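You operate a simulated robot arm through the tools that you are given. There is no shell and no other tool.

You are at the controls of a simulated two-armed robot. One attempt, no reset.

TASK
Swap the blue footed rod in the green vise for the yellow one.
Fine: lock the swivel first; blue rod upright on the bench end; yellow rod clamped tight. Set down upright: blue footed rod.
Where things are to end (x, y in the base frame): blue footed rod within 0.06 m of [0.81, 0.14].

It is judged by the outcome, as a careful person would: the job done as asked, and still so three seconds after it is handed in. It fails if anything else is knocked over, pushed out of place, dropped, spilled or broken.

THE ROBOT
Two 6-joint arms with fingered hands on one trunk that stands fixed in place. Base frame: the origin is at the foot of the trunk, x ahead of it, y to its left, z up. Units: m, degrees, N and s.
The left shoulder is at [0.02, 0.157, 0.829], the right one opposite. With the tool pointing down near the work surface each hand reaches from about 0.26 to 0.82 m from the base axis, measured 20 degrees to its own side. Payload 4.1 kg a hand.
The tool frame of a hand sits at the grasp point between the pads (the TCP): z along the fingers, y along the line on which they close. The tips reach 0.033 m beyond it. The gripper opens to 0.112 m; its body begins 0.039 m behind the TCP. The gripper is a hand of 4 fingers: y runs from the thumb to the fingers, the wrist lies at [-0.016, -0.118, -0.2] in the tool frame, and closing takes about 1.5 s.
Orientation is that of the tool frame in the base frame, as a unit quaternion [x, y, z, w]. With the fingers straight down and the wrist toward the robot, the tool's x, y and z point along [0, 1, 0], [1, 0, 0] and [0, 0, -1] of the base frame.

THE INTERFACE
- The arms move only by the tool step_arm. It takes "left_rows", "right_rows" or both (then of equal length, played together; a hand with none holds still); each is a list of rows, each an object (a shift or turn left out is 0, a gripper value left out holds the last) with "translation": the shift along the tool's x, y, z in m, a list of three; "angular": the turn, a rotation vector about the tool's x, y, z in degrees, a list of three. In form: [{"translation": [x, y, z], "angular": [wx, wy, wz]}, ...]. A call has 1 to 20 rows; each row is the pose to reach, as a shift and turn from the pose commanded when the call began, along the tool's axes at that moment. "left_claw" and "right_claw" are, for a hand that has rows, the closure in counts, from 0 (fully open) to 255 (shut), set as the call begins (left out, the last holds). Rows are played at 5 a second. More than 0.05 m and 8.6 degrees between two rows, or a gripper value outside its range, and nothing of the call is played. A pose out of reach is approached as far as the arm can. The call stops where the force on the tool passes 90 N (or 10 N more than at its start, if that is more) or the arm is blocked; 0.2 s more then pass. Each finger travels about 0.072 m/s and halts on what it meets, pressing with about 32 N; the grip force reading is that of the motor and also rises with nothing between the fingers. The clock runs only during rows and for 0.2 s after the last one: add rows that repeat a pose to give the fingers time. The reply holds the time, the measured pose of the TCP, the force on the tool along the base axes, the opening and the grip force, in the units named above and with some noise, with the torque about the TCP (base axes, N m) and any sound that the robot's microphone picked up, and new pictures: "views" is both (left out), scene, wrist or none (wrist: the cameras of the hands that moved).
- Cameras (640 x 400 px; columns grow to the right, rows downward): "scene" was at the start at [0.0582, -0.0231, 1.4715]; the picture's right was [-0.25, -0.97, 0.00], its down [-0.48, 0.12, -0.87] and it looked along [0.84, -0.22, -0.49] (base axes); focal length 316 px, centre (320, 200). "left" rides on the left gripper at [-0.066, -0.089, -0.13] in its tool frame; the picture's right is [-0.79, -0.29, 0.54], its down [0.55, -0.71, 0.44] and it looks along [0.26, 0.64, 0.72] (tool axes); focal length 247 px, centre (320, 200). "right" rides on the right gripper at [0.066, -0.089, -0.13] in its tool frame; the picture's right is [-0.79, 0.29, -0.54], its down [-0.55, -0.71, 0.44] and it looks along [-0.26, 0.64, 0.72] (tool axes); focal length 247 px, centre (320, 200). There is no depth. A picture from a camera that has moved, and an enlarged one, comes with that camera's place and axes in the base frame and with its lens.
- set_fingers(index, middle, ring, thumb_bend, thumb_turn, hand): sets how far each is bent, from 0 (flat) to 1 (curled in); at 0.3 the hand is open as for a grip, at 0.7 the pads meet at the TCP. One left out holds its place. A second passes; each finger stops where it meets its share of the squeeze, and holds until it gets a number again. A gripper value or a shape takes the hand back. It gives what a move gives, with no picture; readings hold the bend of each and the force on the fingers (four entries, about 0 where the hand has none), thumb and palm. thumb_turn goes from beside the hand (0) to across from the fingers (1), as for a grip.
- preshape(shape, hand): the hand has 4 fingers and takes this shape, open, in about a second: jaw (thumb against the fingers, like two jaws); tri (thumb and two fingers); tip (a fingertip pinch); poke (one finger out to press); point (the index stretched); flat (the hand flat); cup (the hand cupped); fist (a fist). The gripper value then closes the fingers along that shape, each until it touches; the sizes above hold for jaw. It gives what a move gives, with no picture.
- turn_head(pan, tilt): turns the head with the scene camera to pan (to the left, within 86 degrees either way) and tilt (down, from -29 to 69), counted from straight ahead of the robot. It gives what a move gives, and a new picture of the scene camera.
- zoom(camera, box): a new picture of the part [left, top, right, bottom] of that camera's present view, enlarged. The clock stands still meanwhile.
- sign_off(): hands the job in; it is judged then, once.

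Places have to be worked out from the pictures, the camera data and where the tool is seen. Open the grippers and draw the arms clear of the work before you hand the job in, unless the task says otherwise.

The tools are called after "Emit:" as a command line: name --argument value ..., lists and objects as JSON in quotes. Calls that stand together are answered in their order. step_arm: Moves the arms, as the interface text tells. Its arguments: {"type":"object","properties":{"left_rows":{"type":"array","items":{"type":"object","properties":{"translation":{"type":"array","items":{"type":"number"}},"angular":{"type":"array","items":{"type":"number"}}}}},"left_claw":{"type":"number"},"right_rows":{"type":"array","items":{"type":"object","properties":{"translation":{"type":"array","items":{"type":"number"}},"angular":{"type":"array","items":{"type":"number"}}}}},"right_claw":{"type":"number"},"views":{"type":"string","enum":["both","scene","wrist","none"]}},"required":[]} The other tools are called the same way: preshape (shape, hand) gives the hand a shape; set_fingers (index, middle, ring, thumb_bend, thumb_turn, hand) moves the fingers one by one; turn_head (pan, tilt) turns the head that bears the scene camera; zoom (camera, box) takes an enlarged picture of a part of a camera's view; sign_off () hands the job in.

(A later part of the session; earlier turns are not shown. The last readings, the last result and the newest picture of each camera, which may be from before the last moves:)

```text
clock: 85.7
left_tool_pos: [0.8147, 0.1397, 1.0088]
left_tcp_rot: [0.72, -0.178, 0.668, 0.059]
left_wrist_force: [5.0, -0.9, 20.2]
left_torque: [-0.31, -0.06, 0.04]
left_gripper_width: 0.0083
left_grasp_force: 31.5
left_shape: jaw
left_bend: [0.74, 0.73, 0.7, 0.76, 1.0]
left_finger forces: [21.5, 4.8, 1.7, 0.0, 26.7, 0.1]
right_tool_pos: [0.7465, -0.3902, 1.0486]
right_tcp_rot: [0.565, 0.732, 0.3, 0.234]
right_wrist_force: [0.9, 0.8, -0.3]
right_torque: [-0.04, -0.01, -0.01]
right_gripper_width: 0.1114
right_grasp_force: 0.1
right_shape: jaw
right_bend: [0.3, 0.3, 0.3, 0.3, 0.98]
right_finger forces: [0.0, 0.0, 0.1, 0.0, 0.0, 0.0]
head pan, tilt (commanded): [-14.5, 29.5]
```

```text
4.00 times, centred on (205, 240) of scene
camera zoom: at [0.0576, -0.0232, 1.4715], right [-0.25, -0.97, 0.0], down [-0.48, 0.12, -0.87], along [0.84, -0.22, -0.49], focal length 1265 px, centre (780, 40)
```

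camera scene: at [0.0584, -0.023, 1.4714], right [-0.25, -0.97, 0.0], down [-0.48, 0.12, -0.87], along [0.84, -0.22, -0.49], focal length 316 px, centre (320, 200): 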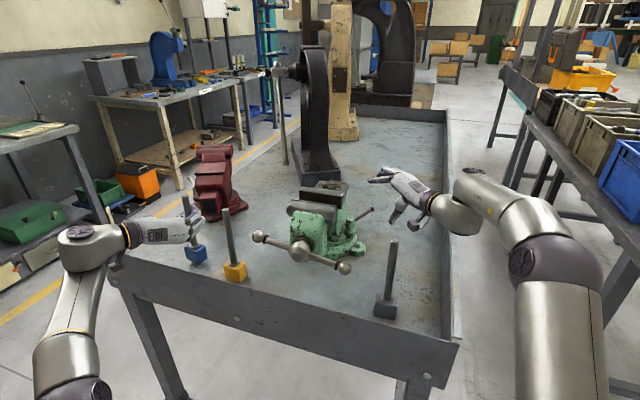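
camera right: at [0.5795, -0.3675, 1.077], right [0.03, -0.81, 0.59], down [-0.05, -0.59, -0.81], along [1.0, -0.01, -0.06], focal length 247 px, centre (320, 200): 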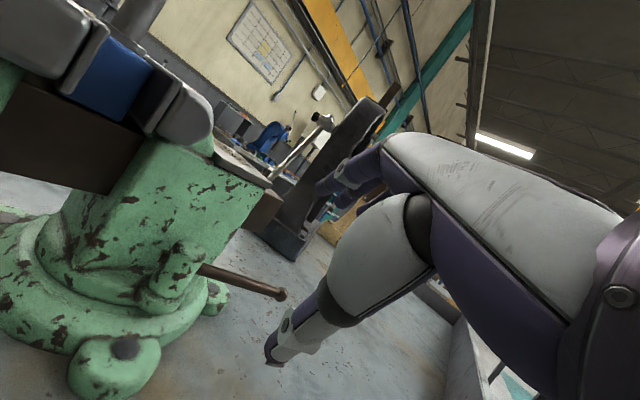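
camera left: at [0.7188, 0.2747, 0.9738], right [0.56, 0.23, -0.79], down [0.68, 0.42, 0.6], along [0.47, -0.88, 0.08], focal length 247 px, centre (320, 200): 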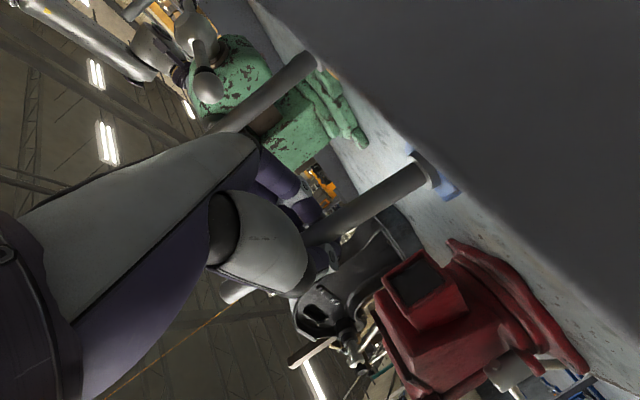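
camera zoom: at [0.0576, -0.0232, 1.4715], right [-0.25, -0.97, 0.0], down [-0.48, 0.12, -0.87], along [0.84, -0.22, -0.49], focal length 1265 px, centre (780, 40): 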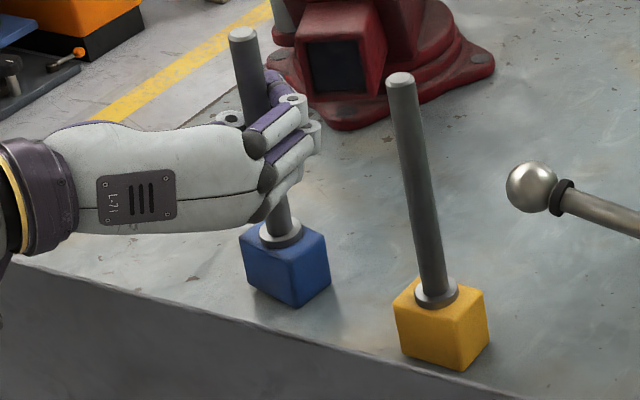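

The block presses firmly on the bench with 20 N. I ease up 2 mm to take the load off, then open the hand slowly.

Emit:
step_arm --left_rows '[{"translation": [0.002, -0.0003, -0.0002]}, {"translation": [0.003, -0.0004, -0.0003]}, {"translation": [0.003, -0.0004, -0.0003]}]' --left_claw 255 --views "none"

Emit:
step_arm --left_rows '[{"translation": [0, 0, 0]}, {"translation": [0, 0, 0]}, {"translation": [0, 0, 0]}, {"translation": [0, 0, 0]}, {"translation": [0, 0, 0]}, {"translation": [0, 0, 0]}, {"translation": [0, 0, 0]}]' --left_claw 0 --views "both"

Emit:
zoom --camera "scene" --box '[120, 180, 280, 300]'

```text
clock: 86.5
left_tool_pos: [0.8138, 0.1385, 1.0103]
left_tcp_rot: [0.722, -0.178, 0.666, 0.06]
left_wrist_force: [3.1, -1.5, 15.8]
left_torque: [-0.27, -0.04, 0.04]
left_gripper_width: 0.0087
left_grasp_force: 32.0
left_shape: jaw
left_bend: [0.74, 0.73, 0.7, 0.76, 1.0]
left_finger forces: [14.4, 4.9, 1.8, 0.1, 26.4, 0.0]
right_tool_pos: [0.7468, -0.3906, 1.0492]
right_tcp_rot: [0.565, 0.732, 0.299, 0.234]
right_wrist_force: [0.8, -0.6, 0.3]
right_torque: [0.03, 0.02, 0.01]
right_gripper_width: 0.112
right_grasp_force: 0.1
right_shape: jaw
right_bend: [0.3, 0.3, 0.3, 0.3, 0.98]
right_finger forces: [0.0, 0.0, 0.1, 0.1, 0.0, 0.0]
head pan, tilt (commanded): [-14.5, 29.5]
```

```text
clock: 88.1
left_tool_pos: [0.814, 0.1386, 1.0083]
left_tcp_rot: [0.723, -0.177, 0.665, 0.06]
left_wrist_force: [0.7, -0.3, 0.6]
left_torque: [-0.04, 0.01, 0.03]
left_gripper_width: 0.1116
left_grasp_force: 0.1
left_shape: jaw
left_bend: [0.3, 0.3, 0.3, 0.3, 0.98]
left_finger forces: [0.0, 0.1, 0.0, 0.1, 0.1, 0.0]
right_tool_pos: [0.7466, -0.3892, 1.0487]
right_tcp_rot: [0.565, 0.732, 0.299, 0.233]
right_wrist_force: [0.9, -0.3, 0.5]
right_torque: [0.02, 0.02, 0.0]
right_gripper_width: 0.1119
right_grasp_force: 0.0
right_shape: jaw
right_bend: [0.3, 0.3, 0.3, 0.3, 0.98]
right_finger forces: [0.0, 0.0, 0.0, 0.0, 0.1, 0.0]
head pan, tilt (commanded): [-14.5, 29.5]
camera scene: at [0.0582, -0.0231, 1.4715], right [-0.25, -0.97, 0.0], down [-0.48, 0.12, -0.87], along [0.84, -0.22, -0.49], focal length 316 px, centre (320, 200)
camera left: at [0.7189, 0.2746, 0.9715], right [0.56, 0.23, -0.79], down [0.68, 0.42, 0.6], along [0.48, -0.88, 0.08], focal length 247 px, centre (320, 200)
```

scene: 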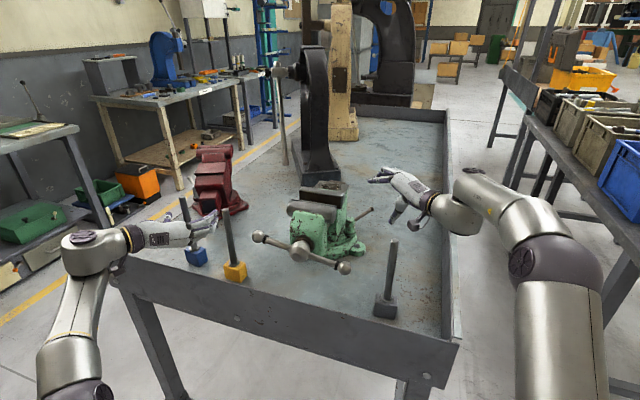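
left: 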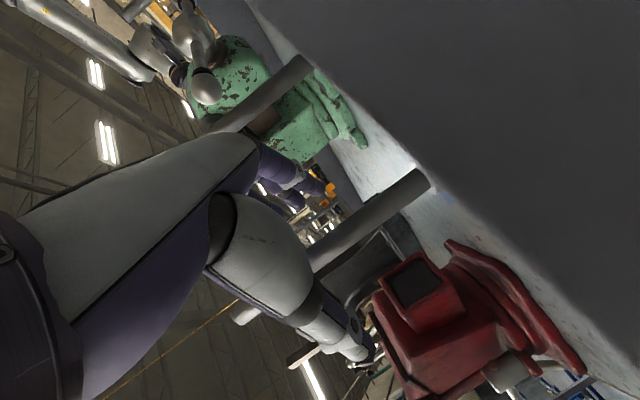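

```text
3.33 times, centred on (200, 240) of scene
camera zoom: at [0.0582, -0.0231, 1.4715], right [-0.25, -0.97, 0.0], down [-0.48, 0.12, -0.87], along [0.84, -0.22, -0.49], focal length 1054 px, centre (720, 67)
```

zoom: 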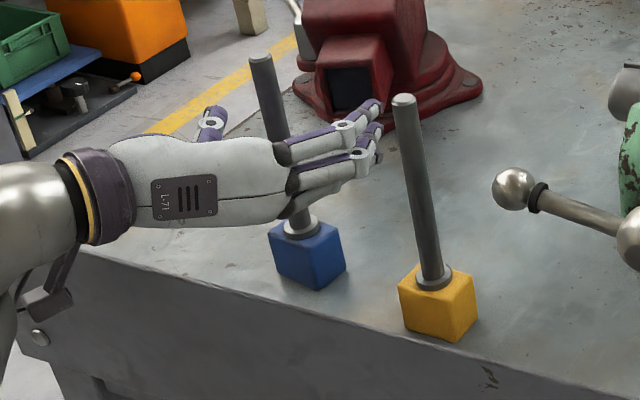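

The blue rod stands upright on its own at the target. I back the hand straight out, away from both rods.

Emit:
step_arm --left_rows '[{"translation": [0, 0, -0.03]}, {"translation": [0, 0, -0.06]}, {"translation": [0.005, 0, -0.09]}, {"translation": [0.015, 0, -0.12]}, {"translation": [0.02, 0, -0.14]}, {"translation": [0.02, 0, -0.14], "angular": [-0.2, 3.1, -4.2]}, {"translation": [0.02, 0, -0.14], "angular": [-0.5, 6.2, -8.5]}]' --left_claw 0 --views "both"

Emit:
zoom --camera "scene" --box '[120, 170, 290, 300]'

```text
clock: 89.7
left_tool_pos: [0.7938, 0.2135, 1.0591]
left_tcp_rot: [0.699, -0.129, 0.693, 0.114]
left_wrist_force: [-0.6, 0.1, -0.3]
left_torque: [0.04, -0.02, 0.0]
left_gripper_width: 0.1117
left_grasp_force: 0.1
left_shape: jaw
left_bend: [0.3, 0.3, 0.3, 0.3, 0.98]
left_finger forces: [0.0, 0.1, 0.0, 0.0, 0.1, 0.0]
left hand out of reach, approached as far as the arm can: row 1, 2, 3, 4, 5, 6, 7
right_tool_pos: [0.747, -0.3901, 1.0483]
right_tcp_rot: [0.565, 0.733, 0.298, 0.234]
right_wrist_force: [-0.3, -0.8, 0.8]
right_torque: [0.01, 0.03, 0.01]
right_gripper_width: 0.1118
right_grasp_force: 0.1
right_shape: jaw
right_bend: [0.3, 0.3, 0.3, 0.3, 0.98]
right_finger forces: [0.0, 0.0, 0.1, 0.0, 0.0, 0.1]
head pan, tilt (commanded): [-14.5, 29.5]
camera scene: at [0.0582, -0.0231, 1.4715], right [-0.25, -0.97, 0.0], down [-0.48, 0.12, -0.87], along [0.84, -0.22, -0.49], focal length 316 px, centre (320, 200)
camera left: at [0.7027, 0.3418, 0.9962], right [0.6, 0.1, -0.79], down [0.65, 0.51, 0.56], along [0.46, -0.86, 0.24], focal length 247 px, centre (320, 200)
```

scene: 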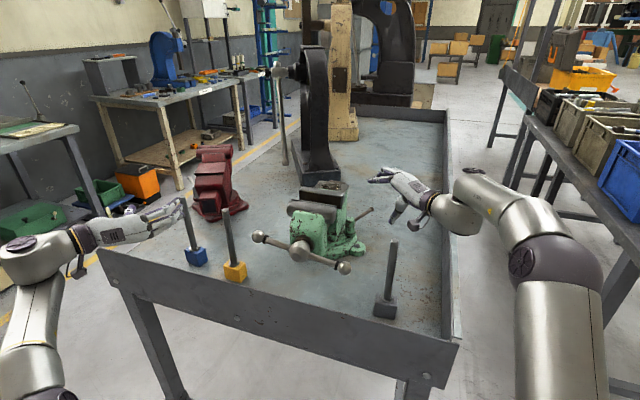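
left: 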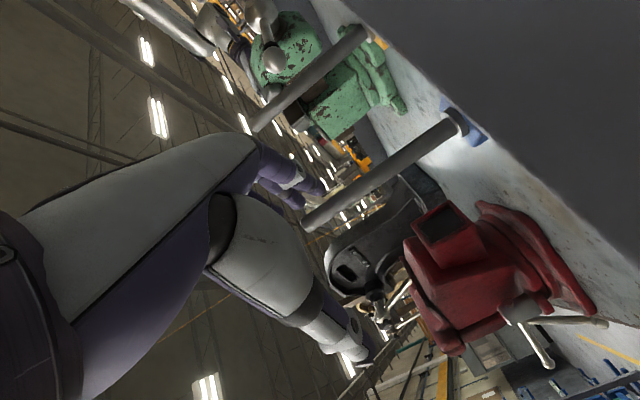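

```text
3.08 times, centred on (205, 235) of scene
camera zoom: at [0.0582, -0.0231, 1.4715], right [-0.25, -0.97, 0.0], down [-0.48, 0.12, -0.87], along [0.84, -0.22, -0.49], focal length 973 px, centre (674, 92)
```

zoom: 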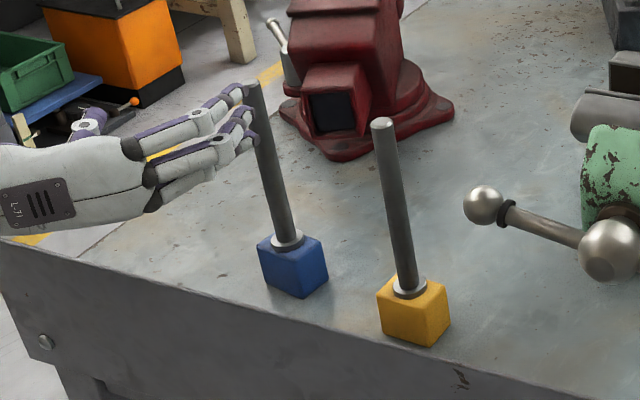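

The arm could not retreat straight back and drifted left, but the blue rod is still upright just outside the fingertips. I lift the hand straight up first to be clear of it, then move over toward the yellow rod at a safe height.

Emit:
step_arm --left_rows '[{"translation": [0.025, 0, 0]}, {"translation": [0.055, 0, 0]}, {"translation": [0.085, 0, 0]}, {"translation": [0.11, 0, 0]}, {"translation": [0.11, 0, 0]}]' --left_claw 0 --views "scene"

Emit:
zoom --camera "scene" --box '[120, 140, 290, 300]'

```text
clock: 90.9
left_tool_pos: [0.7839, 0.2101, 1.1661]
left_tcp_rot: [0.696, -0.122, 0.697, 0.121]
left_wrist_force: [0.6, -0.1, 0.1]
left_torque: [-0.06, 0.01, -0.02]
left_gripper_width: 0.1117
left_grasp_force: 0.1
left_shape: jaw
left_bend: [0.3, 0.3, 0.3, 0.3, 0.98]
left_finger forces: [0.0, 0.1, 0.0, 0.0, 0.0, 0.0]
left hand out of reach, approached as far as the arm can: row 4, 5
right_tool_pos: [0.7467, -0.3898, 1.0479]
right_tcp_rot: [0.566, 0.731, 0.298, 0.235]
right_wrist_force: [0.1, -0.1, -0.3]
right_torque: [-0.03, 0.0, 0.01]
right_gripper_width: 0.1119
right_grasp_force: 0.1
right_shape: jaw
right_bend: [0.3, 0.3, 0.3, 0.3, 0.98]
right_finger forces: [0.0, 0.1, 0.1, 0.0, 0.0, 0.1]
head pan, tilt (commanded): [-14.5, 29.5]
camera scene: at [0.0583, -0.023, 1.4714], right [-0.25, -0.97, 0.0], down [-0.48, 0.12, -0.87], along [0.84, -0.22, -0.49], focal length 316 px, centre (320, 200)
```

scene: 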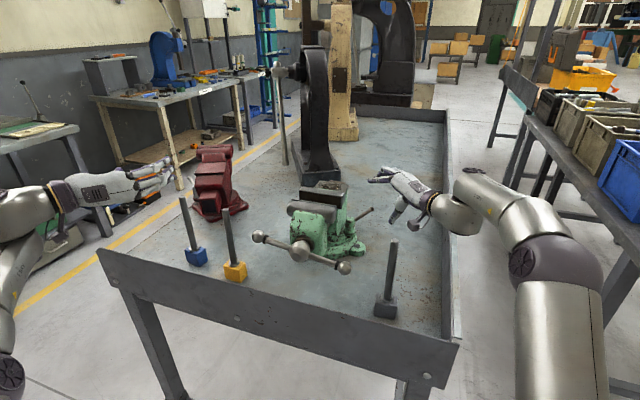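

```text
2.50 times, centred on (205, 220) of scene
camera zoom: at [0.0583, -0.023, 1.4714], right [-0.25, -0.97, 0.0], down [-0.48, 0.12, -0.87], along [0.84, -0.22, -0.49], focal length 791 px, centre (608, 150)
```

zoom: 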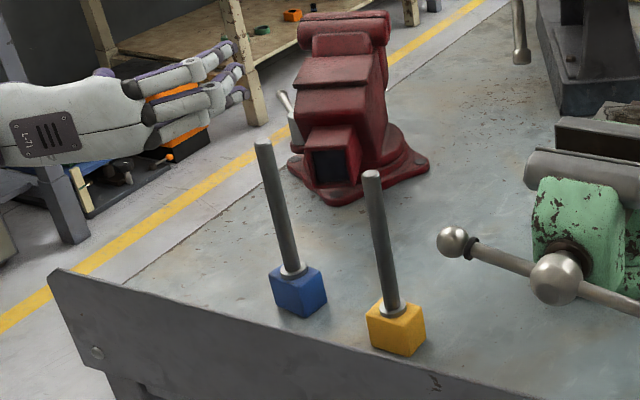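

Both rods are standing, blue at about [0.825, 0.14]. I move the left hand at height to a pre-grasp line for the yellow rod at about [0.737, 0.035].

Emit:
step_arm --left_rows '[{"translation": [0, 0.036, -0.017]}, {"translation": [0, 0.072, -0.034]}, {"translation": [-0.003, 0.108, -0.05]}, {"translation": [-0.006, 0.144, -0.067]}, {"translation": [-0.006, 0.18, -0.084]}, {"translation": [-0.006, 0.18, -0.084]}]' --left_claw 0 --views "both"

Emit:
zoom --camera "scene" --box '[150, 140, 310, 290]'

```text
clock: 92.3
left_tool_pos: [0.7729, 0.091, 1.2177]
left_tcp_rot: [0.696, -0.123, 0.697, 0.121]
left_wrist_force: [0.7, 0.8, 0.6]
left_torque: [-0.01, 0.01, 0.04]
left_gripper_width: 0.112
left_grasp_force: 0.2
left_shape: jaw
left_bend: [0.3, 0.3, 0.3, 0.3, 0.98]
left_finger forces: [0.1, 0.1, 0.0, 0.1, 0.1, 0.0]
left hand out of reach, approached as far as the arm can: row 1, 2, 3, 4, 5, 6
right_tool_pos: [0.7477, -0.3901, 1.0487]
right_tcp_rot: [0.565, 0.733, 0.299, 0.233]
right_wrist_force: [0.6, 0.8, -0.4]
right_torque: [0.02, -0.05, 0.01]
right_gripper_width: 0.1119
right_grasp_force: 0.0
right_shape: jaw
right_bend: [0.3, 0.3, 0.3, 0.3, 0.98]
right_finger forces: [0.0, 0.1, 0.0, 0.0, 0.1, 0.0]
head pan, tilt (commanded): [-14.5, 29.5]
camera scene: at [0.0582, -0.023, 1.4715], right [-0.25, -0.97, 0.0], down [-0.48, 0.12, -0.87], along [0.84, -0.22, -0.49], focal length 316 px, centre (320, 200)
camera left: at [0.6823, 0.2183, 1.152], right [0.6, 0.09, -0.79], down [0.65, 0.52, 0.55], along [0.46, -0.85, 0.26], focal length 247 px, centre (320, 200)
```

scene: 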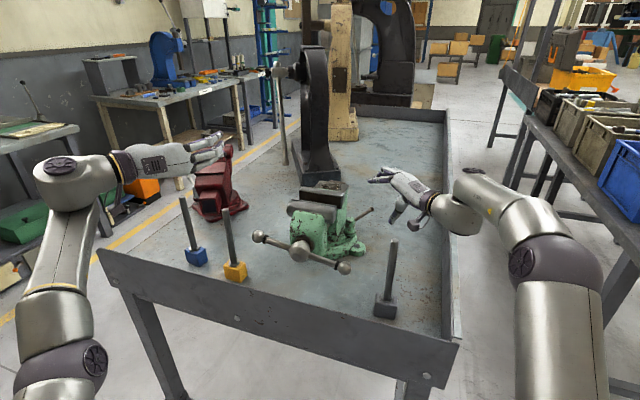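
left: 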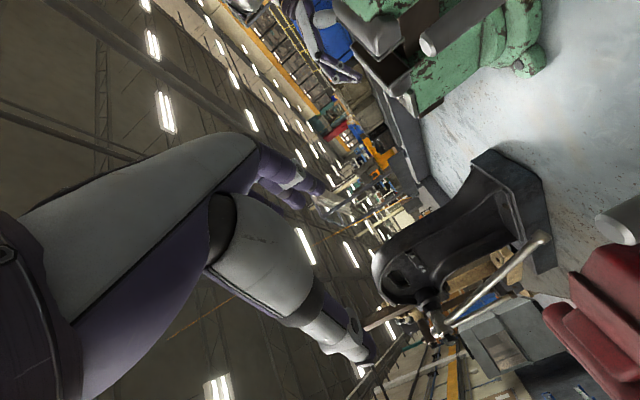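

```text
2.67 times, centred on (230, 215) of scene
camera zoom: at [0.0582, -0.023, 1.4715], right [-0.25, -0.97, 0.0], down [-0.48, 0.12, -0.87], along [0.84, -0.22, -0.49], focal length 844 px, centre (560, 160)
```

zoom: 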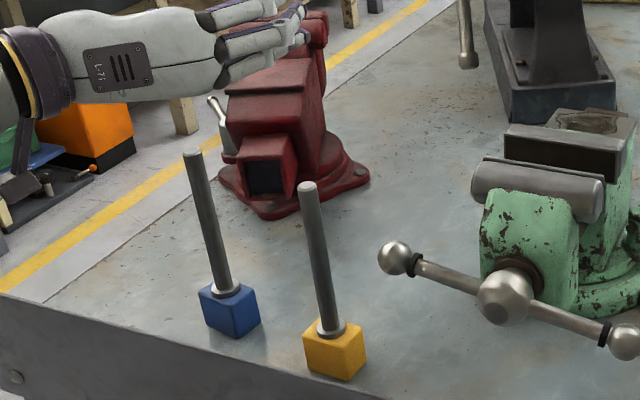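

In this arm posture the hand cannot back away from the rods, but it can come down on the yellow rod from directly above with the rod passing between thumb and fingers. I move above it at z 1.15.

Emit:
step_arm --left_rows '[{"translation": [-0.015, 0.022, -0.01]}, {"translation": [-0.035, 0.044, -0.02]}, {"translation": [-0.055, 0.0652, -0.0308]}, {"translation": [-0.06, 0.0652, -0.0308]}, {"translation": [-0.06, 0.0652, -0.0308]}]' --left_claw 0 --views "both"

Emit:
zoom --camera "scene" --box '[150, 140, 310, 290]'

```text
clock: 93.5
left_tool_pos: [0.7865, 0.0475, 1.1872]
left_tcp_rot: [0.696, -0.123, 0.697, 0.122]
left_wrist_force: [0.0, 0.3, -0.5]
left_torque: [-0.04, 0.0, 0.03]
left_gripper_width: 0.112
left_grasp_force: 0.0
left_shape: jaw
left_bend: [0.3, 0.3, 0.3, 0.3, 0.98]
left_finger forces: [0.0, 0.0, 0.0, 0.0, 0.0, 0.0]
left hand out of reach, approached as far as the arm can: row 1, 2, 3, 4, 5
right_tool_pos: [0.7466, -0.3894, 1.048]
right_tcp_rot: [0.565, 0.733, 0.299, 0.233]
right_wrist_force: [-0.4, -0.2, -0.4]
right_torque: [-0.01, 0.02, 0.0]
right_gripper_width: 0.1118
right_grasp_force: 0.0
right_shape: jaw
right_bend: [0.3, 0.3, 0.3, 0.3, 0.98]
right_finger forces: [0.1, 0.1, 0.0, 0.0, 0.1, 0.0]
head pan, tilt (commanded): [-14.5, 29.5]
camera scene: at [0.0582, -0.0231, 1.4715], right [-0.25, -0.97, 0.0], down [-0.48, 0.12, -0.87], along [0.84, -0.22, -0.49], focal length 316 px, centre (320, 200)
camera left: at [0.6969, 0.174, 1.1211], right [0.6, 0.09, -0.79], down [0.65, 0.52, 0.55], along [0.46, -0.85, 0.26], focal length 247 px, centre (320, 200)
```

scene: 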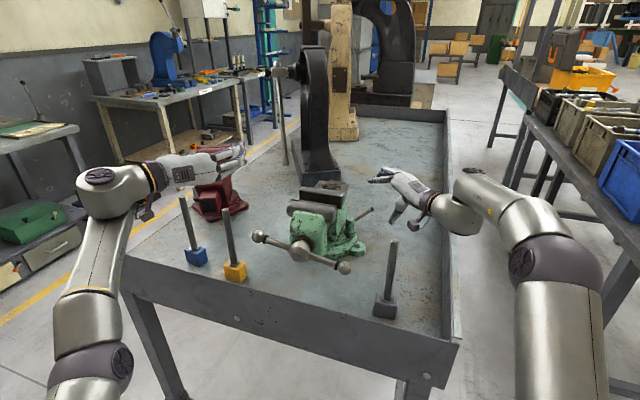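
left: 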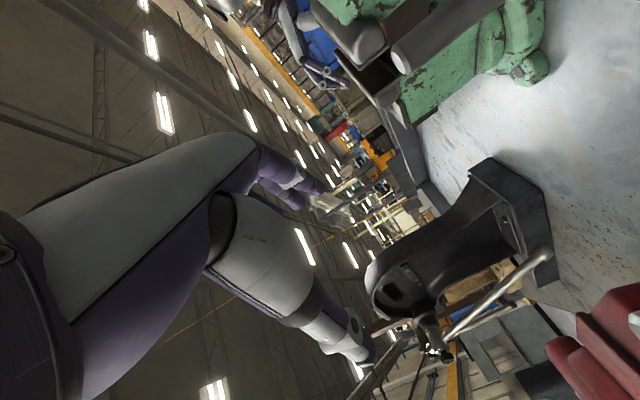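

```text
2.67 times, centred on (230, 215) of scene
camera zoom: at [0.0582, -0.0231, 1.4715], right [-0.25, -0.97, 0.0], down [-0.48, 0.12, -0.87], along [0.84, -0.22, -0.49], focal length 844 px, centre (560, 160)
```

zoom: 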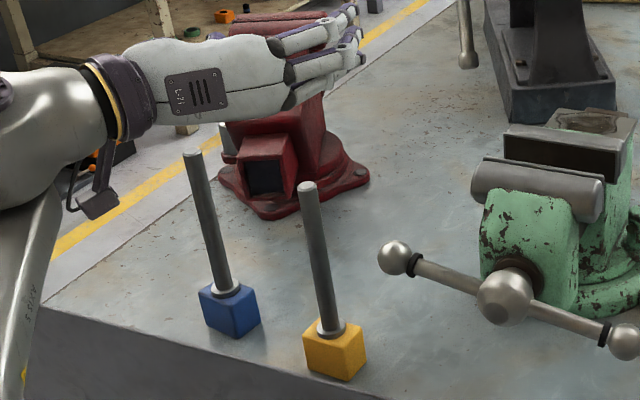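

With ball B where it is, the fingers would be tight against it when gripping the yellow rod low, and this arm posture is stuck. I return the left hand to fingers-down in free space, which restores the good posture, and will then push ball B down out of the way.

Emit:
step_arm --left_rows '[{"translation": [0.01, 0, 0], "angular": [4.33, -4.49, -5.19]}, {"translation": [0.02, 0, 0], "angular": [8.66, -8.97, -10.37]}, {"translation": [0.03, 0.005, -0.01], "angular": [12.99, -13.46, -15.56]}, {"translation": [0.03, 0.012, -0.024], "angular": [17.31, -17.94, -20.74]}, {"translation": [0.03, 0.02, -0.04], "angular": [21.64, -22.43, -25.93]}, {"translation": [0.03, 0.028, -0.055], "angular": [25.97, -26.91, -31.11]}, {"translation": [0.03, 0.036, -0.07], "angular": [30.3, -31.4, -36.3]}, {"translation": [0.03, 0.044, -0.085], "angular": [34.63, -35.89, -41.49]}, {"translation": [0.03, 0.052, -0.1], "angular": [38.96, -40.37, -46.67]}, {"translation": [0.03, 0.06, -0.115], "angular": [43.29, -44.86, -51.86]}, {"translation": [0.03, 0.066, -0.13], "angular": [47.61, -49.34, -57.04]}, {"translation": [0.03, 0.0729, -0.1438], "angular": [51.94, -53.83, -62.23]}, {"translation": [0.03, 0.0729, -0.1438], "angular": [56.27, -58.31, -67.41]}, {"translation": [0.03, 0.0729, -0.1438], "angular": [60.6, -62.8, -72.6]}, {"translation": [0.03, 0.0729, -0.1438], "angular": [60.6, -62.8, -72.6]}]' --left_claw 255 --views "both"

Emit:
zoom --camera "scene" --box '[150, 120, 350, 290]'

```text
clock: 96.7
left_tool_pos: [0.6352, 0.066, 1.1831]
left_tcp_rot: [0.827, 0.525, 0.018, 0.202]
left_wrist_force: [-0.6, -0.4, 0.3]
left_torque: [0.01, -0.01, -0.01]
left_gripper_width: 0.0001
left_grasp_force: 31.9
left_shape: jaw
left_bend: [0.7, 0.7, 0.7, 0.52, 1.0]
left_finger forces: [0.1, 0.0, 0.0, 0.0, 0.1, 0.0]
left hand out of reach, approached as far as the arm can: row 1, 2, 3, 4, 5, 6, 7, 8, 9, 10, 11, 12, 13, 14, 15
right_tool_pos: [0.7461, -0.3913, 1.0482]
right_tcp_rot: [0.565, 0.732, 0.299, 0.234]
right_wrist_force: [-0.8, -0.1, -0.5]
right_torque: [0.02, 0.02, 0.02]
right_gripper_width: 0.1118
right_grasp_force: 0.1
right_shape: jaw
right_bend: [0.3, 0.3, 0.3, 0.3, 0.98]
right_finger forces: [0.1, 0.1, 0.0, 0.0, 0.0, 0.0]
head pan, tilt (commanded): [-14.5, 29.5]
camera scene: at [0.0579, -0.0229, 1.4715], right [-0.25, -0.97, 0.0], down [-0.48, 0.12, -0.87], along [0.84, -0.22, -0.49], focal length 316 px, centre (320, 200)
camera left: at [0.4987, 0.0817, 1.2832], right [-0.47, -0.76, -0.45], down [-0.26, 0.61, -0.75], along [0.84, -0.24, -0.48], focal length 247 px, centre (320, 200)
```

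scene: 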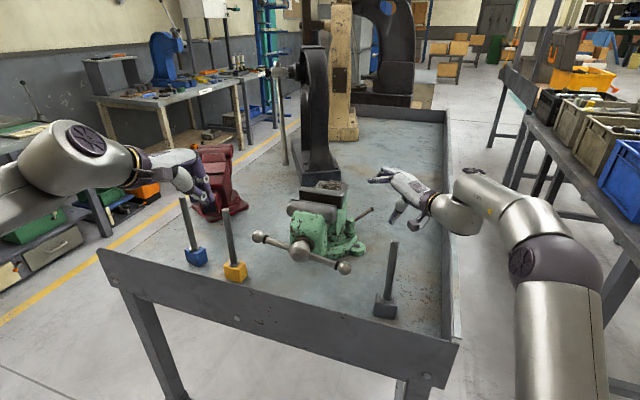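
left: 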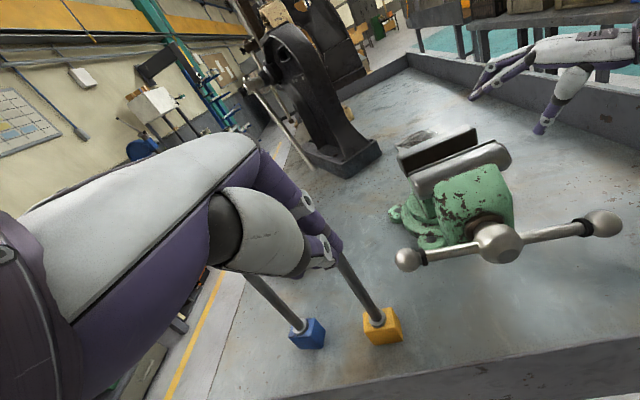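

```text
2.35 times, centred on (250, 205) of scene
camera zoom: at [0.0579, -0.0229, 1.4715], right [-0.25, -0.97, 0.0], down [-0.48, 0.12, -0.87], along [0.84, -0.22, -0.49], focal length 744 px, centre (485, 188)
```

zoom: 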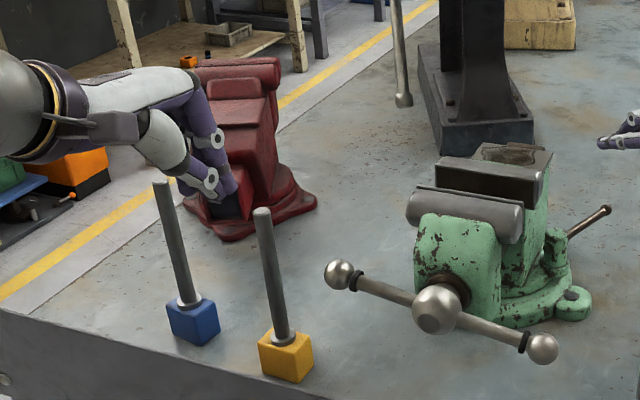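

The left hand is free again with a clear view: ball B is at [0.690, -0.032, 1.024], yellow at about [0.736, 0.033], and blue is upright at about [0.836, 0.144]. I take the closed left hand to just above the bar near ball B.

Emit:
step_arm --left_rows '[{"translation": [-0.0283, 0.0276, 0.0162], "angular": [2.7, 2.7, 0.2]}, {"translation": [-0.0566, 0.0553, 0.0325], "angular": [5.4, 5.35, 0.4]}, {"translation": [-0.0795, 0.073, 0.0657], "angular": [8.1, 8.0, 0.6]}, {"translation": [-0.0731, 0.0607, 0.0978], "angular": [10.8, 10.7, 0.77]}, {"translation": [-0.068, 0.0508, 0.1236], "angular": [10.8, 10.7, 0.77]}, {"translation": [-0.068, 0.0508, 0.1236], "angular": [10.8, 10.7, 0.77]}]' --left_claw 255 --views "both"

```text
clock: 98.1
left_tool_pos: [0.6606, 0.0191, 1.0679]
left_tcp_rot: [0.85, 0.503, 0.032, 0.154]
left_wrist_force: [1.3, 0.1, -0.9]
left_torque: [0.05, 0.06, -0.02]
left_gripper_width: 0.0001
left_grasp_force: 32.2
left_shape: jaw
left_bend: [0.7, 0.7, 0.7, 0.52, 1.0]
left_finger forces: [0.0, 0.0, 0.0, 0.0, 0.0, 0.0]
left hand out of reach, approached as far as the arm can: row 1, 2, 3, 4, 5, 6
right_tool_pos: [0.7483, -0.3894, 1.0485]
right_tcp_rot: [0.565, 0.733, 0.3, 0.233]
right_wrist_force: [0.6, 1.0, -1.2]
right_torque: [0.04, 0.0, 0.02]
right_gripper_width: 0.1119
right_grasp_force: 0.0
right_shape: jaw
right_bend: [0.3, 0.3, 0.3, 0.3, 0.98]
right_finger forces: [0.0, 0.1, 0.0, 0.0, 0.1, 0.0]
head pan, tilt (commanded): [-14.5, 29.5]
camera scene: at [0.0584, -0.0231, 1.4714], right [-0.25, -0.97, 0.0], down [-0.48, 0.12, -0.87], along [0.84, -0.22, -0.49], focal length 316 px, centre (320, 200)
camera left: at [0.5268, 0.0302, 1.1719], right [-0.52, -0.68, -0.52], down [-0.24, 0.7, -0.68], along [0.82, -0.23, -0.52], focal length 247 px, centre (320, 200)
```

scene: 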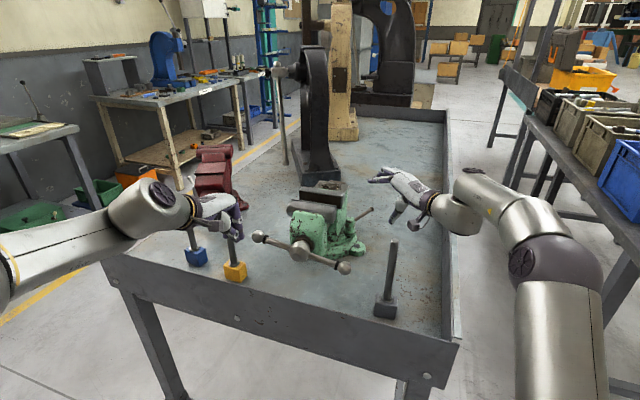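
left: 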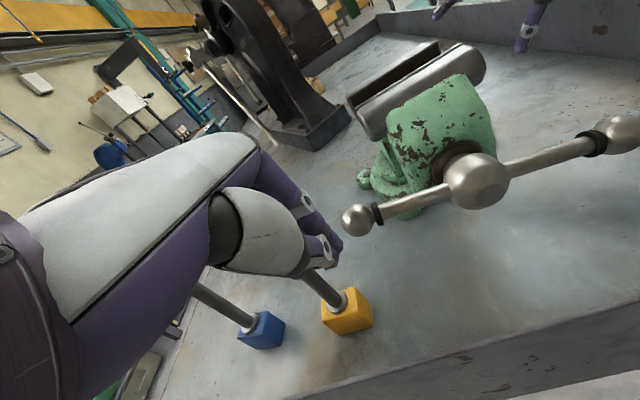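

The arm is limited in this posture and the closed hand is close to the yellow rod's top. I back off toward the robot and up before doing anything else.

Emit:
step_arm --left_rows '[{"translation": [-0.012, -0.02, -0.01]}, {"translation": [-0.02, -0.018, -0.04]}, {"translation": [-0.03, -0.015, -0.075]}, {"translation": [-0.0346, -0.0129, -0.1056]}, {"translation": [-0.05, -0.05, -0.13]}, {"translation": [-0.07, -0.09, -0.15]}]' --left_claw 255 --views "both"

Emit:
zoom --camera "scene" --box '[150, 150, 350, 300]'

```text
clock: 99.5
left_tool_pos: [0.518, 0.0584, 1.1664]
left_tcp_rot: [0.853, 0.492, 0.026, 0.171]
left_wrist_force: [0.9, 0.2, 0.5]
left_torque: [-0.01, 0.03, -0.02]
left_gripper_width: 0.0
left_grasp_force: 32.1
left_shape: jaw
left_bend: [0.7, 0.7, 0.7, 0.52, 1.0]
left_finger forces: [0.0, 0.0, 0.0, 0.0, 0.0, 0.0]
left hand out of reach, approached as far as the arm can: row 2, 3, 4, 5, 6
right_tool_pos: [0.7471, -0.3922, 1.0494]
right_tcp_rot: [0.565, 0.732, 0.299, 0.234]
right_wrist_force: [0.5, -0.2, -0.5]
right_torque: [0.0, 0.01, 0.02]
right_gripper_width: 0.1119
right_grasp_force: 0.0
right_shape: jaw
right_bend: [0.3, 0.3, 0.3, 0.3, 0.98]
right_finger forces: [0.0, 0.0, 0.0, 0.1, 0.1, 0.0]
head pan, tilt (commanded): [-14.5, 29.5]
camera scene: at [0.0588, -0.023, 1.4714], right [-0.25, -0.97, 0.0], down [-0.48, 0.12, -0.87], along [0.84, -0.22, -0.49], focal length 316 px, centre (320, 200)
camera left: at [0.3843, 0.0767, 1.2688], right [-0.53, -0.68, -0.5], down [-0.21, 0.68, -0.7], along [0.82, -0.27, -0.51], focal length 247 px, centre (320, 200)
```

scene: 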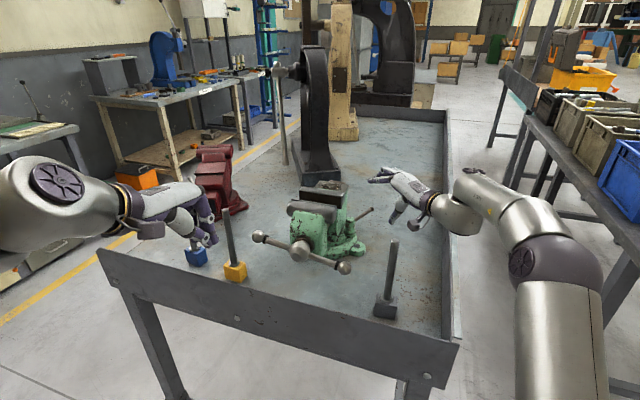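
left: 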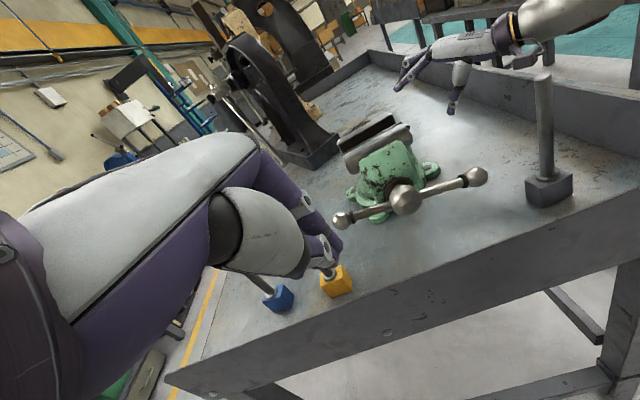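

```text
2.67 times, centred on (250, 225) of scene
camera zoom: at [0.0588, -0.023, 1.4714], right [-0.25, -0.97, 0.0], down [-0.48, 0.12, -0.87], along [0.84, -0.22, -0.49], focal length 844 px, centre (507, 133)
```

zoom: 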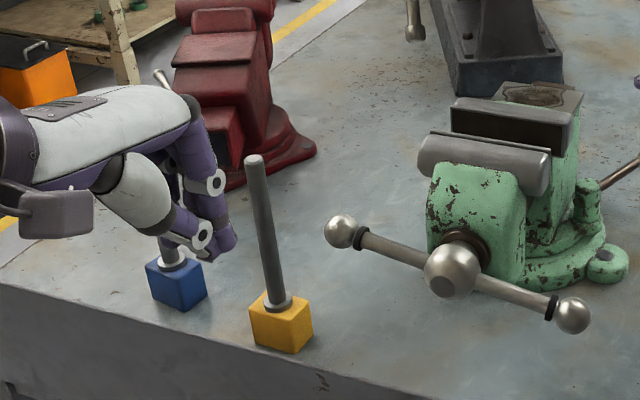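

Both rods are still standing and the hand is clear. I turn the head to see how the left arm is folded, since several poses were reported out of reach.

Emit:
turn_head --pan 35 --tilt 40

```text
clock: 100.7
left_tool_pos: [0.5207, 0.0567, 1.1666]
left_tcp_rot: [0.853, 0.492, 0.027, 0.171]
left_wrist_force: [-0.6, 0.3, -0.2]
left_torque: [-0.02, 0.0, 0.02]
left_gripper_width: 0.0
left_grasp_force: 31.5
left_shape: jaw
left_bend: [0.7, 0.7, 0.7, 0.52, 1.0]
left_finger forces: [0.0, 0.1, 0.0, 0.1, 0.0, 0.1]
right_tool_pos: [0.746, -0.3904, 1.0483]
right_tcp_rot: [0.565, 0.732, 0.299, 0.234]
right_wrist_force: [0.1, -0.5, -0.2]
right_torque: [-0.04, 0.01, 0.03]
right_gripper_width: 0.112
right_grasp_force: 0.1
right_shape: jaw
right_bend: [0.3, 0.3, 0.3, 0.3, 0.98]
right_finger forces: [0.0, 0.0, 0.0, 0.1, 0.0, 0.0]
head pan, tilt (commanded): [35.0, 40.0]
camera scene: at [0.0401, 0.0483, 1.4554], right [0.57, -0.82, 0.0], down [-0.53, -0.37, -0.77], along [0.63, 0.44, -0.64], focal length 316 px, centre (320, 200)
```

scene: 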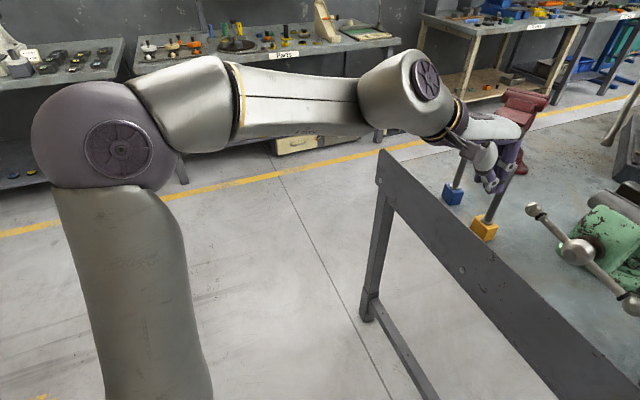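

The arm is folded with the elbow far out left. I move the left hand back toward its starting pose to recover a freer configuration.

Emit:
step_arm --left_rows '[{"translation": [-0.0128, -0.0179, -0.0244], "angular": [2.9, 1.65, -2.8]}, {"translation": [-0.0255, -0.0358, -0.0489], "angular": [5.8, 3.3, -5.6]}, {"translation": [-0.0383, -0.0537, -0.0733], "angular": [8.7, 4.95, -8.45]}, {"translation": [-0.0511, -0.0715, -0.0977], "angular": [11.6, 6.6, -11.3]}, {"translation": [-0.0638, -0.0894, -0.1222], "angular": [14.5, 8.25, -14.1]}, {"translation": [-0.0766, -0.1073, -0.1466], "angular": [17.4, 9.9, -16.9]}, {"translation": [-0.0766, -0.1073, -0.1466], "angular": [17.4, 9.9, -16.9]}]' --left_claw 0 --views "scene"

```text
clock: 102.2
left_tool_pos: [0.3715, 0.1183, 1.2386]
left_tcp_rot: [0.756, 0.596, -0.196, 0.189]
left_wrist_force: [-0.1, 0.9, 0.1]
left_torque: [-0.03, 0.02, -0.02]
left_gripper_width: 0.1118
left_grasp_force: 0.0
left_shape: jaw
left_bend: [0.3, 0.3, 0.3, 0.3, 0.97]
left_finger forces: [0.0, 0.1, 0.1, 0.0, 0.0, 0.0]
left hand out of reach, approached as far as the arm can: row 1, 2, 3, 4, 5, 6, 7
right_tool_pos: [0.7461, -0.3898, 1.0508]
right_tcp_rot: [0.565, 0.732, 0.3, 0.235]
right_wrist_force: [0.7, 0.2, 0.8]
right_torque: [-0.01, 0.01, 0.01]
right_gripper_width: 0.1122
right_grasp_force: 0.1
right_shape: jaw
right_bend: [0.3, 0.3, 0.3, 0.3, 0.98]
right_finger forces: [0.1, 0.0, 0.0, 0.0, 0.0, 0.1]
head pan, tilt (commanded): [35.0, 40.0]
camera scene: at [0.0401, 0.0486, 1.4553], right [0.57, -0.82, 0.0], down [-0.53, -0.37, -0.77], along [0.63, 0.44, -0.64], focal length 316 px, centre (320, 200)
```

scene: 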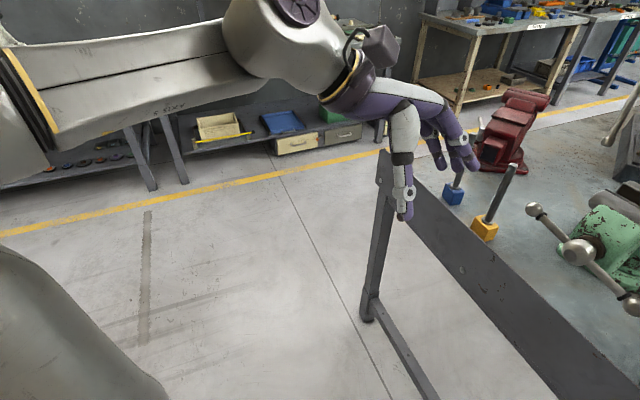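

The left wrist is wound up against a limit in this posture. I rotate it toward the side-grip orientation in clear central space, where that orientation worked before.

Emit:
step_arm --left_rows '[{"translation": [0, 0.02, 0.003], "angular": [-2.93, 4.7, 5.51]}, {"translation": [0, 0.04, 0.007], "angular": [-5.85, 9.41, 11.02]}, {"translation": [0, 0.06, 0.01], "angular": [-8.78, 14.11, 16.53]}, {"translation": [0, 0.08, 0.013], "angular": [-11.7, 18.82, 22.04]}, {"translation": [0.001, 0.1, 0.017], "angular": [-14.63, 23.52, 27.55]}, {"translation": [0.001, 0.12, 0.02], "angular": [-17.56, 28.22, 33.06]}, {"translation": [0.001, 0.14, 0.024], "angular": [-20.48, 32.93, 38.57]}, {"translation": [0.002, 0.16, 0.027], "angular": [-23.41, 37.63, 44.08]}, {"translation": [0.002, 0.18, 0.03], "angular": [-26.33, 42.34, 49.59]}, {"translation": [0.002, 0.1956, 0.0329], "angular": [-29.26, 47.04, 55.1]}, {"translation": [0.002, 0.1956, 0.0329], "angular": [-32.19, 51.74, 60.61]}, {"translation": [0.002, 0.1956, 0.0329], "angular": [-35.11, 56.45, 66.12]}, {"translation": [0.002, 0.1956, 0.0329], "angular": [-38.04, 61.15, 71.63]}, {"translation": [0.002, 0.1956, 0.0329], "angular": [-40.96, 65.86, 77.14]}, {"translation": [0.002, 0.1956, 0.0329], "angular": [-43.89, 70.56, 82.65]}, {"translation": [0.002, 0.1956, 0.0329], "angular": [-46.82, 75.26, 88.16]}, {"translation": [0.002, 0.1956, 0.0329], "angular": [-49.74, 79.97, 93.67]}, {"translation": [0.002, 0.1956, 0.0329], "angular": [-52.64, 84.6, 99.1]}, {"translation": [0.002, 0.1956, 0.0329], "angular": [-52.64, 84.6, 99.1]}]' --left_claw 0 --views "scene"

```text
clock: 106.2
left_tool_pos: [0.5621, 0.0593, 1.2177]
left_tcp_rot: [0.694, -0.127, 0.698, 0.122]
left_wrist_force: [0.4, -0.9, 0.1]
left_torque: [0.0, 0.02, -0.03]
left_gripper_width: 0.112
left_grasp_force: 0.0
left_shape: jaw
left_bend: [0.3, 0.3, 0.3, 0.3, 0.97]
left_finger forces: [0.1, 0.1, 0.1, 0.0, 0.1, 0.0]
right_tool_pos: [0.7474, -0.39, 1.0488]
right_tcp_rot: [0.565, 0.732, 0.299, 0.234]
right_wrist_force: [-0.1, 0.6, 0.5]
right_torque: [-0.01, 0.0, 0.0]
right_gripper_width: 0.1122
right_grasp_force: 0.0
right_shape: jaw
right_bend: [0.3, 0.3, 0.3, 0.3, 0.98]
right_finger forces: [0.0, 0.1, 0.0, 0.0, 0.0, 0.0]
head pan, tilt (commanded): [35.0, 40.0]
camera scene: at [0.04, 0.0483, 1.4554], right [0.57, -0.82, 0.0], down [-0.53, -0.37, -0.77], along [0.63, 0.44, -0.64], focal length 316 px, centre (320, 200)
```

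scene: 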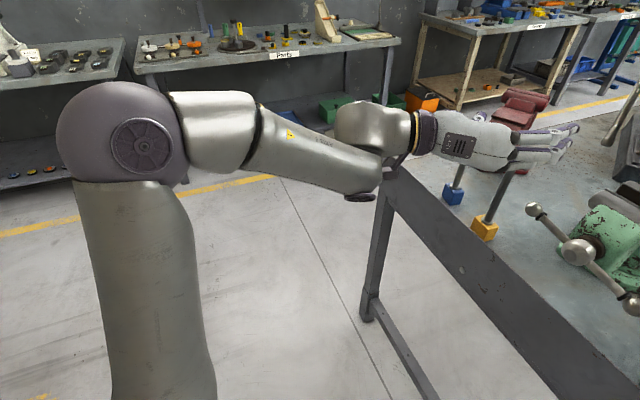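

No limits hit now: the side-grip orientation is clean at [0.562, 0.059, 1.218]. I turn the head back, close the left hand, and bring its lower edge above ball B to press it down out of the way.

Emit:
turn_head --pan -5 --tilt 32

Emit:
step_arm --left_rows '[{"translation": [-0.02, 0.01, 0.04]}, {"translation": [-0.04, 0.02, 0.08]}, {"translation": [-0.055, 0.031, 0.12]}, {"translation": [-0.068, 0.0423, 0.155]}, {"translation": [-0.068, 0.0423, 0.1809]}, {"translation": [-0.09, 0.0423, 0.1809]}, {"translation": [-0.11, 0.0423, 0.1809]}, {"translation": [-0.11, 0.0423, 0.1809]}]' --left_claw 255 --views "both"

Emit:
zoom --camera "scene" --box '[200, 120, 400, 290]'

```text
clock: 107.3
left_tool_pos: [0.5621, 0.0597, 1.2178]
left_tcp_rot: [0.694, -0.125, 0.699, 0.122]
left_wrist_force: [0.2, 0.8, 0.2]
left_torque: [0.0, 0.0, -0.01]
left_gripper_width: 0.112
left_grasp_force: 0.1
left_shape: jaw
left_bend: [0.3, 0.3, 0.3, 0.3, 0.97]
left_finger forces: [0.0, 0.0, 0.0, 0.0, 0.0, 0.0]
right_tool_pos: [0.7465, -0.3908, 1.0482]
right_tcp_rot: [0.565, 0.733, 0.299, 0.233]
right_wrist_force: [0.3, 0.1, -0.5]
right_torque: [0.0, -0.01, 0.03]
right_gripper_width: 0.1119
right_grasp_force: 0.0
right_shape: jaw
right_bend: [0.3, 0.3, 0.3, 0.3, 0.98]
right_finger forces: [0.0, 0.0, 0.1, 0.0, 0.0, 0.0]
head pan, tilt (commanded): [-5.0, 32.0]
camera scene: at [0.0596, -0.0081, 1.4675], right [-0.09, -1.0, 0.0], down [-0.53, 0.05, -0.85], along [0.84, -0.07, -0.53], focal length 316 px, centre (320, 200)
```

scene: 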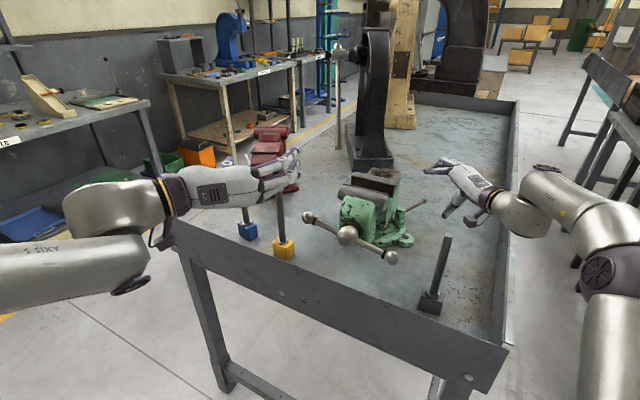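

```text
clock: 109.1
left_tool_pos: [0.7172, -0.0427, 1.1088]
left_tcp_rot: [0.695, -0.126, 0.697, 0.123]
left_wrist_force: [-0.3, -0.2, -0.7]
left_torque: [-0.04, 0.0, -0.01]
left_gripper_width: 0.0
left_grasp_force: 32.3
left_shape: jaw
left_bend: [0.7, 0.7, 0.7, 0.49, 1.0]
left_finger forces: [0.0, 0.0, 0.0, 0.1, 0.1, 0.0]
right_tool_pos: [0.7474, -0.3903, 1.0485]
right_tcp_rot: [0.565, 0.733, 0.299, 0.233]
right_wrist_force: [-0.3, 0.2, 0.2]
right_torque: [0.0, 0.03, -0.03]
right_gripper_width: 0.1119
right_grasp_force: 0.0
right_shape: jaw
right_bend: [0.3, 0.3, 0.3, 0.3, 0.98]
right_finger forces: [0.0, 0.0, 0.0, 0.1, 0.1, 0.0]
head pan, tilt (commanded): [-5.0, 32.0]
camera scene: at [0.0596, -0.0082, 1.4676], right [-0.09, -1.0, 0.0], down [-0.53, 0.05, -0.85], along [0.84, -0.07, -0.53], focal length 316 px, centre (320, 200)
camera left: at [0.6274, 0.0852, 1.0436], right [0.61, 0.09, -0.79], down [0.65, 0.51, 0.56], along [0.45, -0.85, 0.26], focal length 247 px, centre (320, 200)
```

scene: 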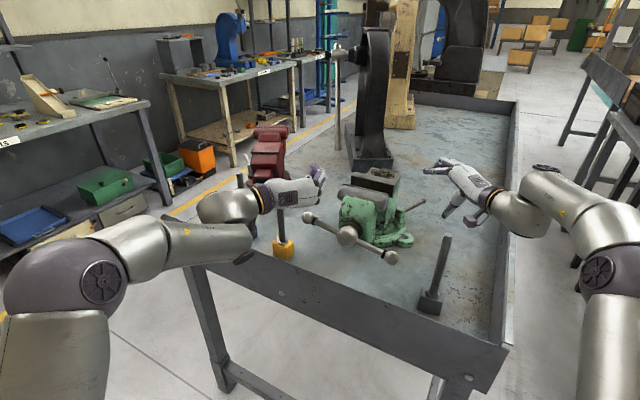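
left: 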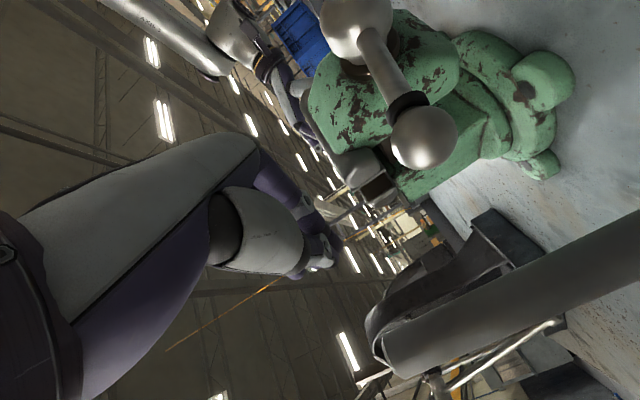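

```text
2.35 times, centred on (300, 205) of scene
camera zoom: at [0.0596, -0.0082, 1.4676], right [-0.09, -1.0, 0.0], down [-0.53, 0.05, -0.85], along [0.84, -0.07, -0.53], focal length 744 px, centre (367, 188)
```

zoom: 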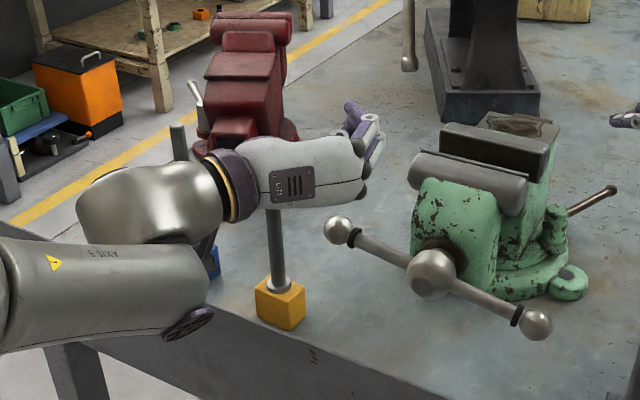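

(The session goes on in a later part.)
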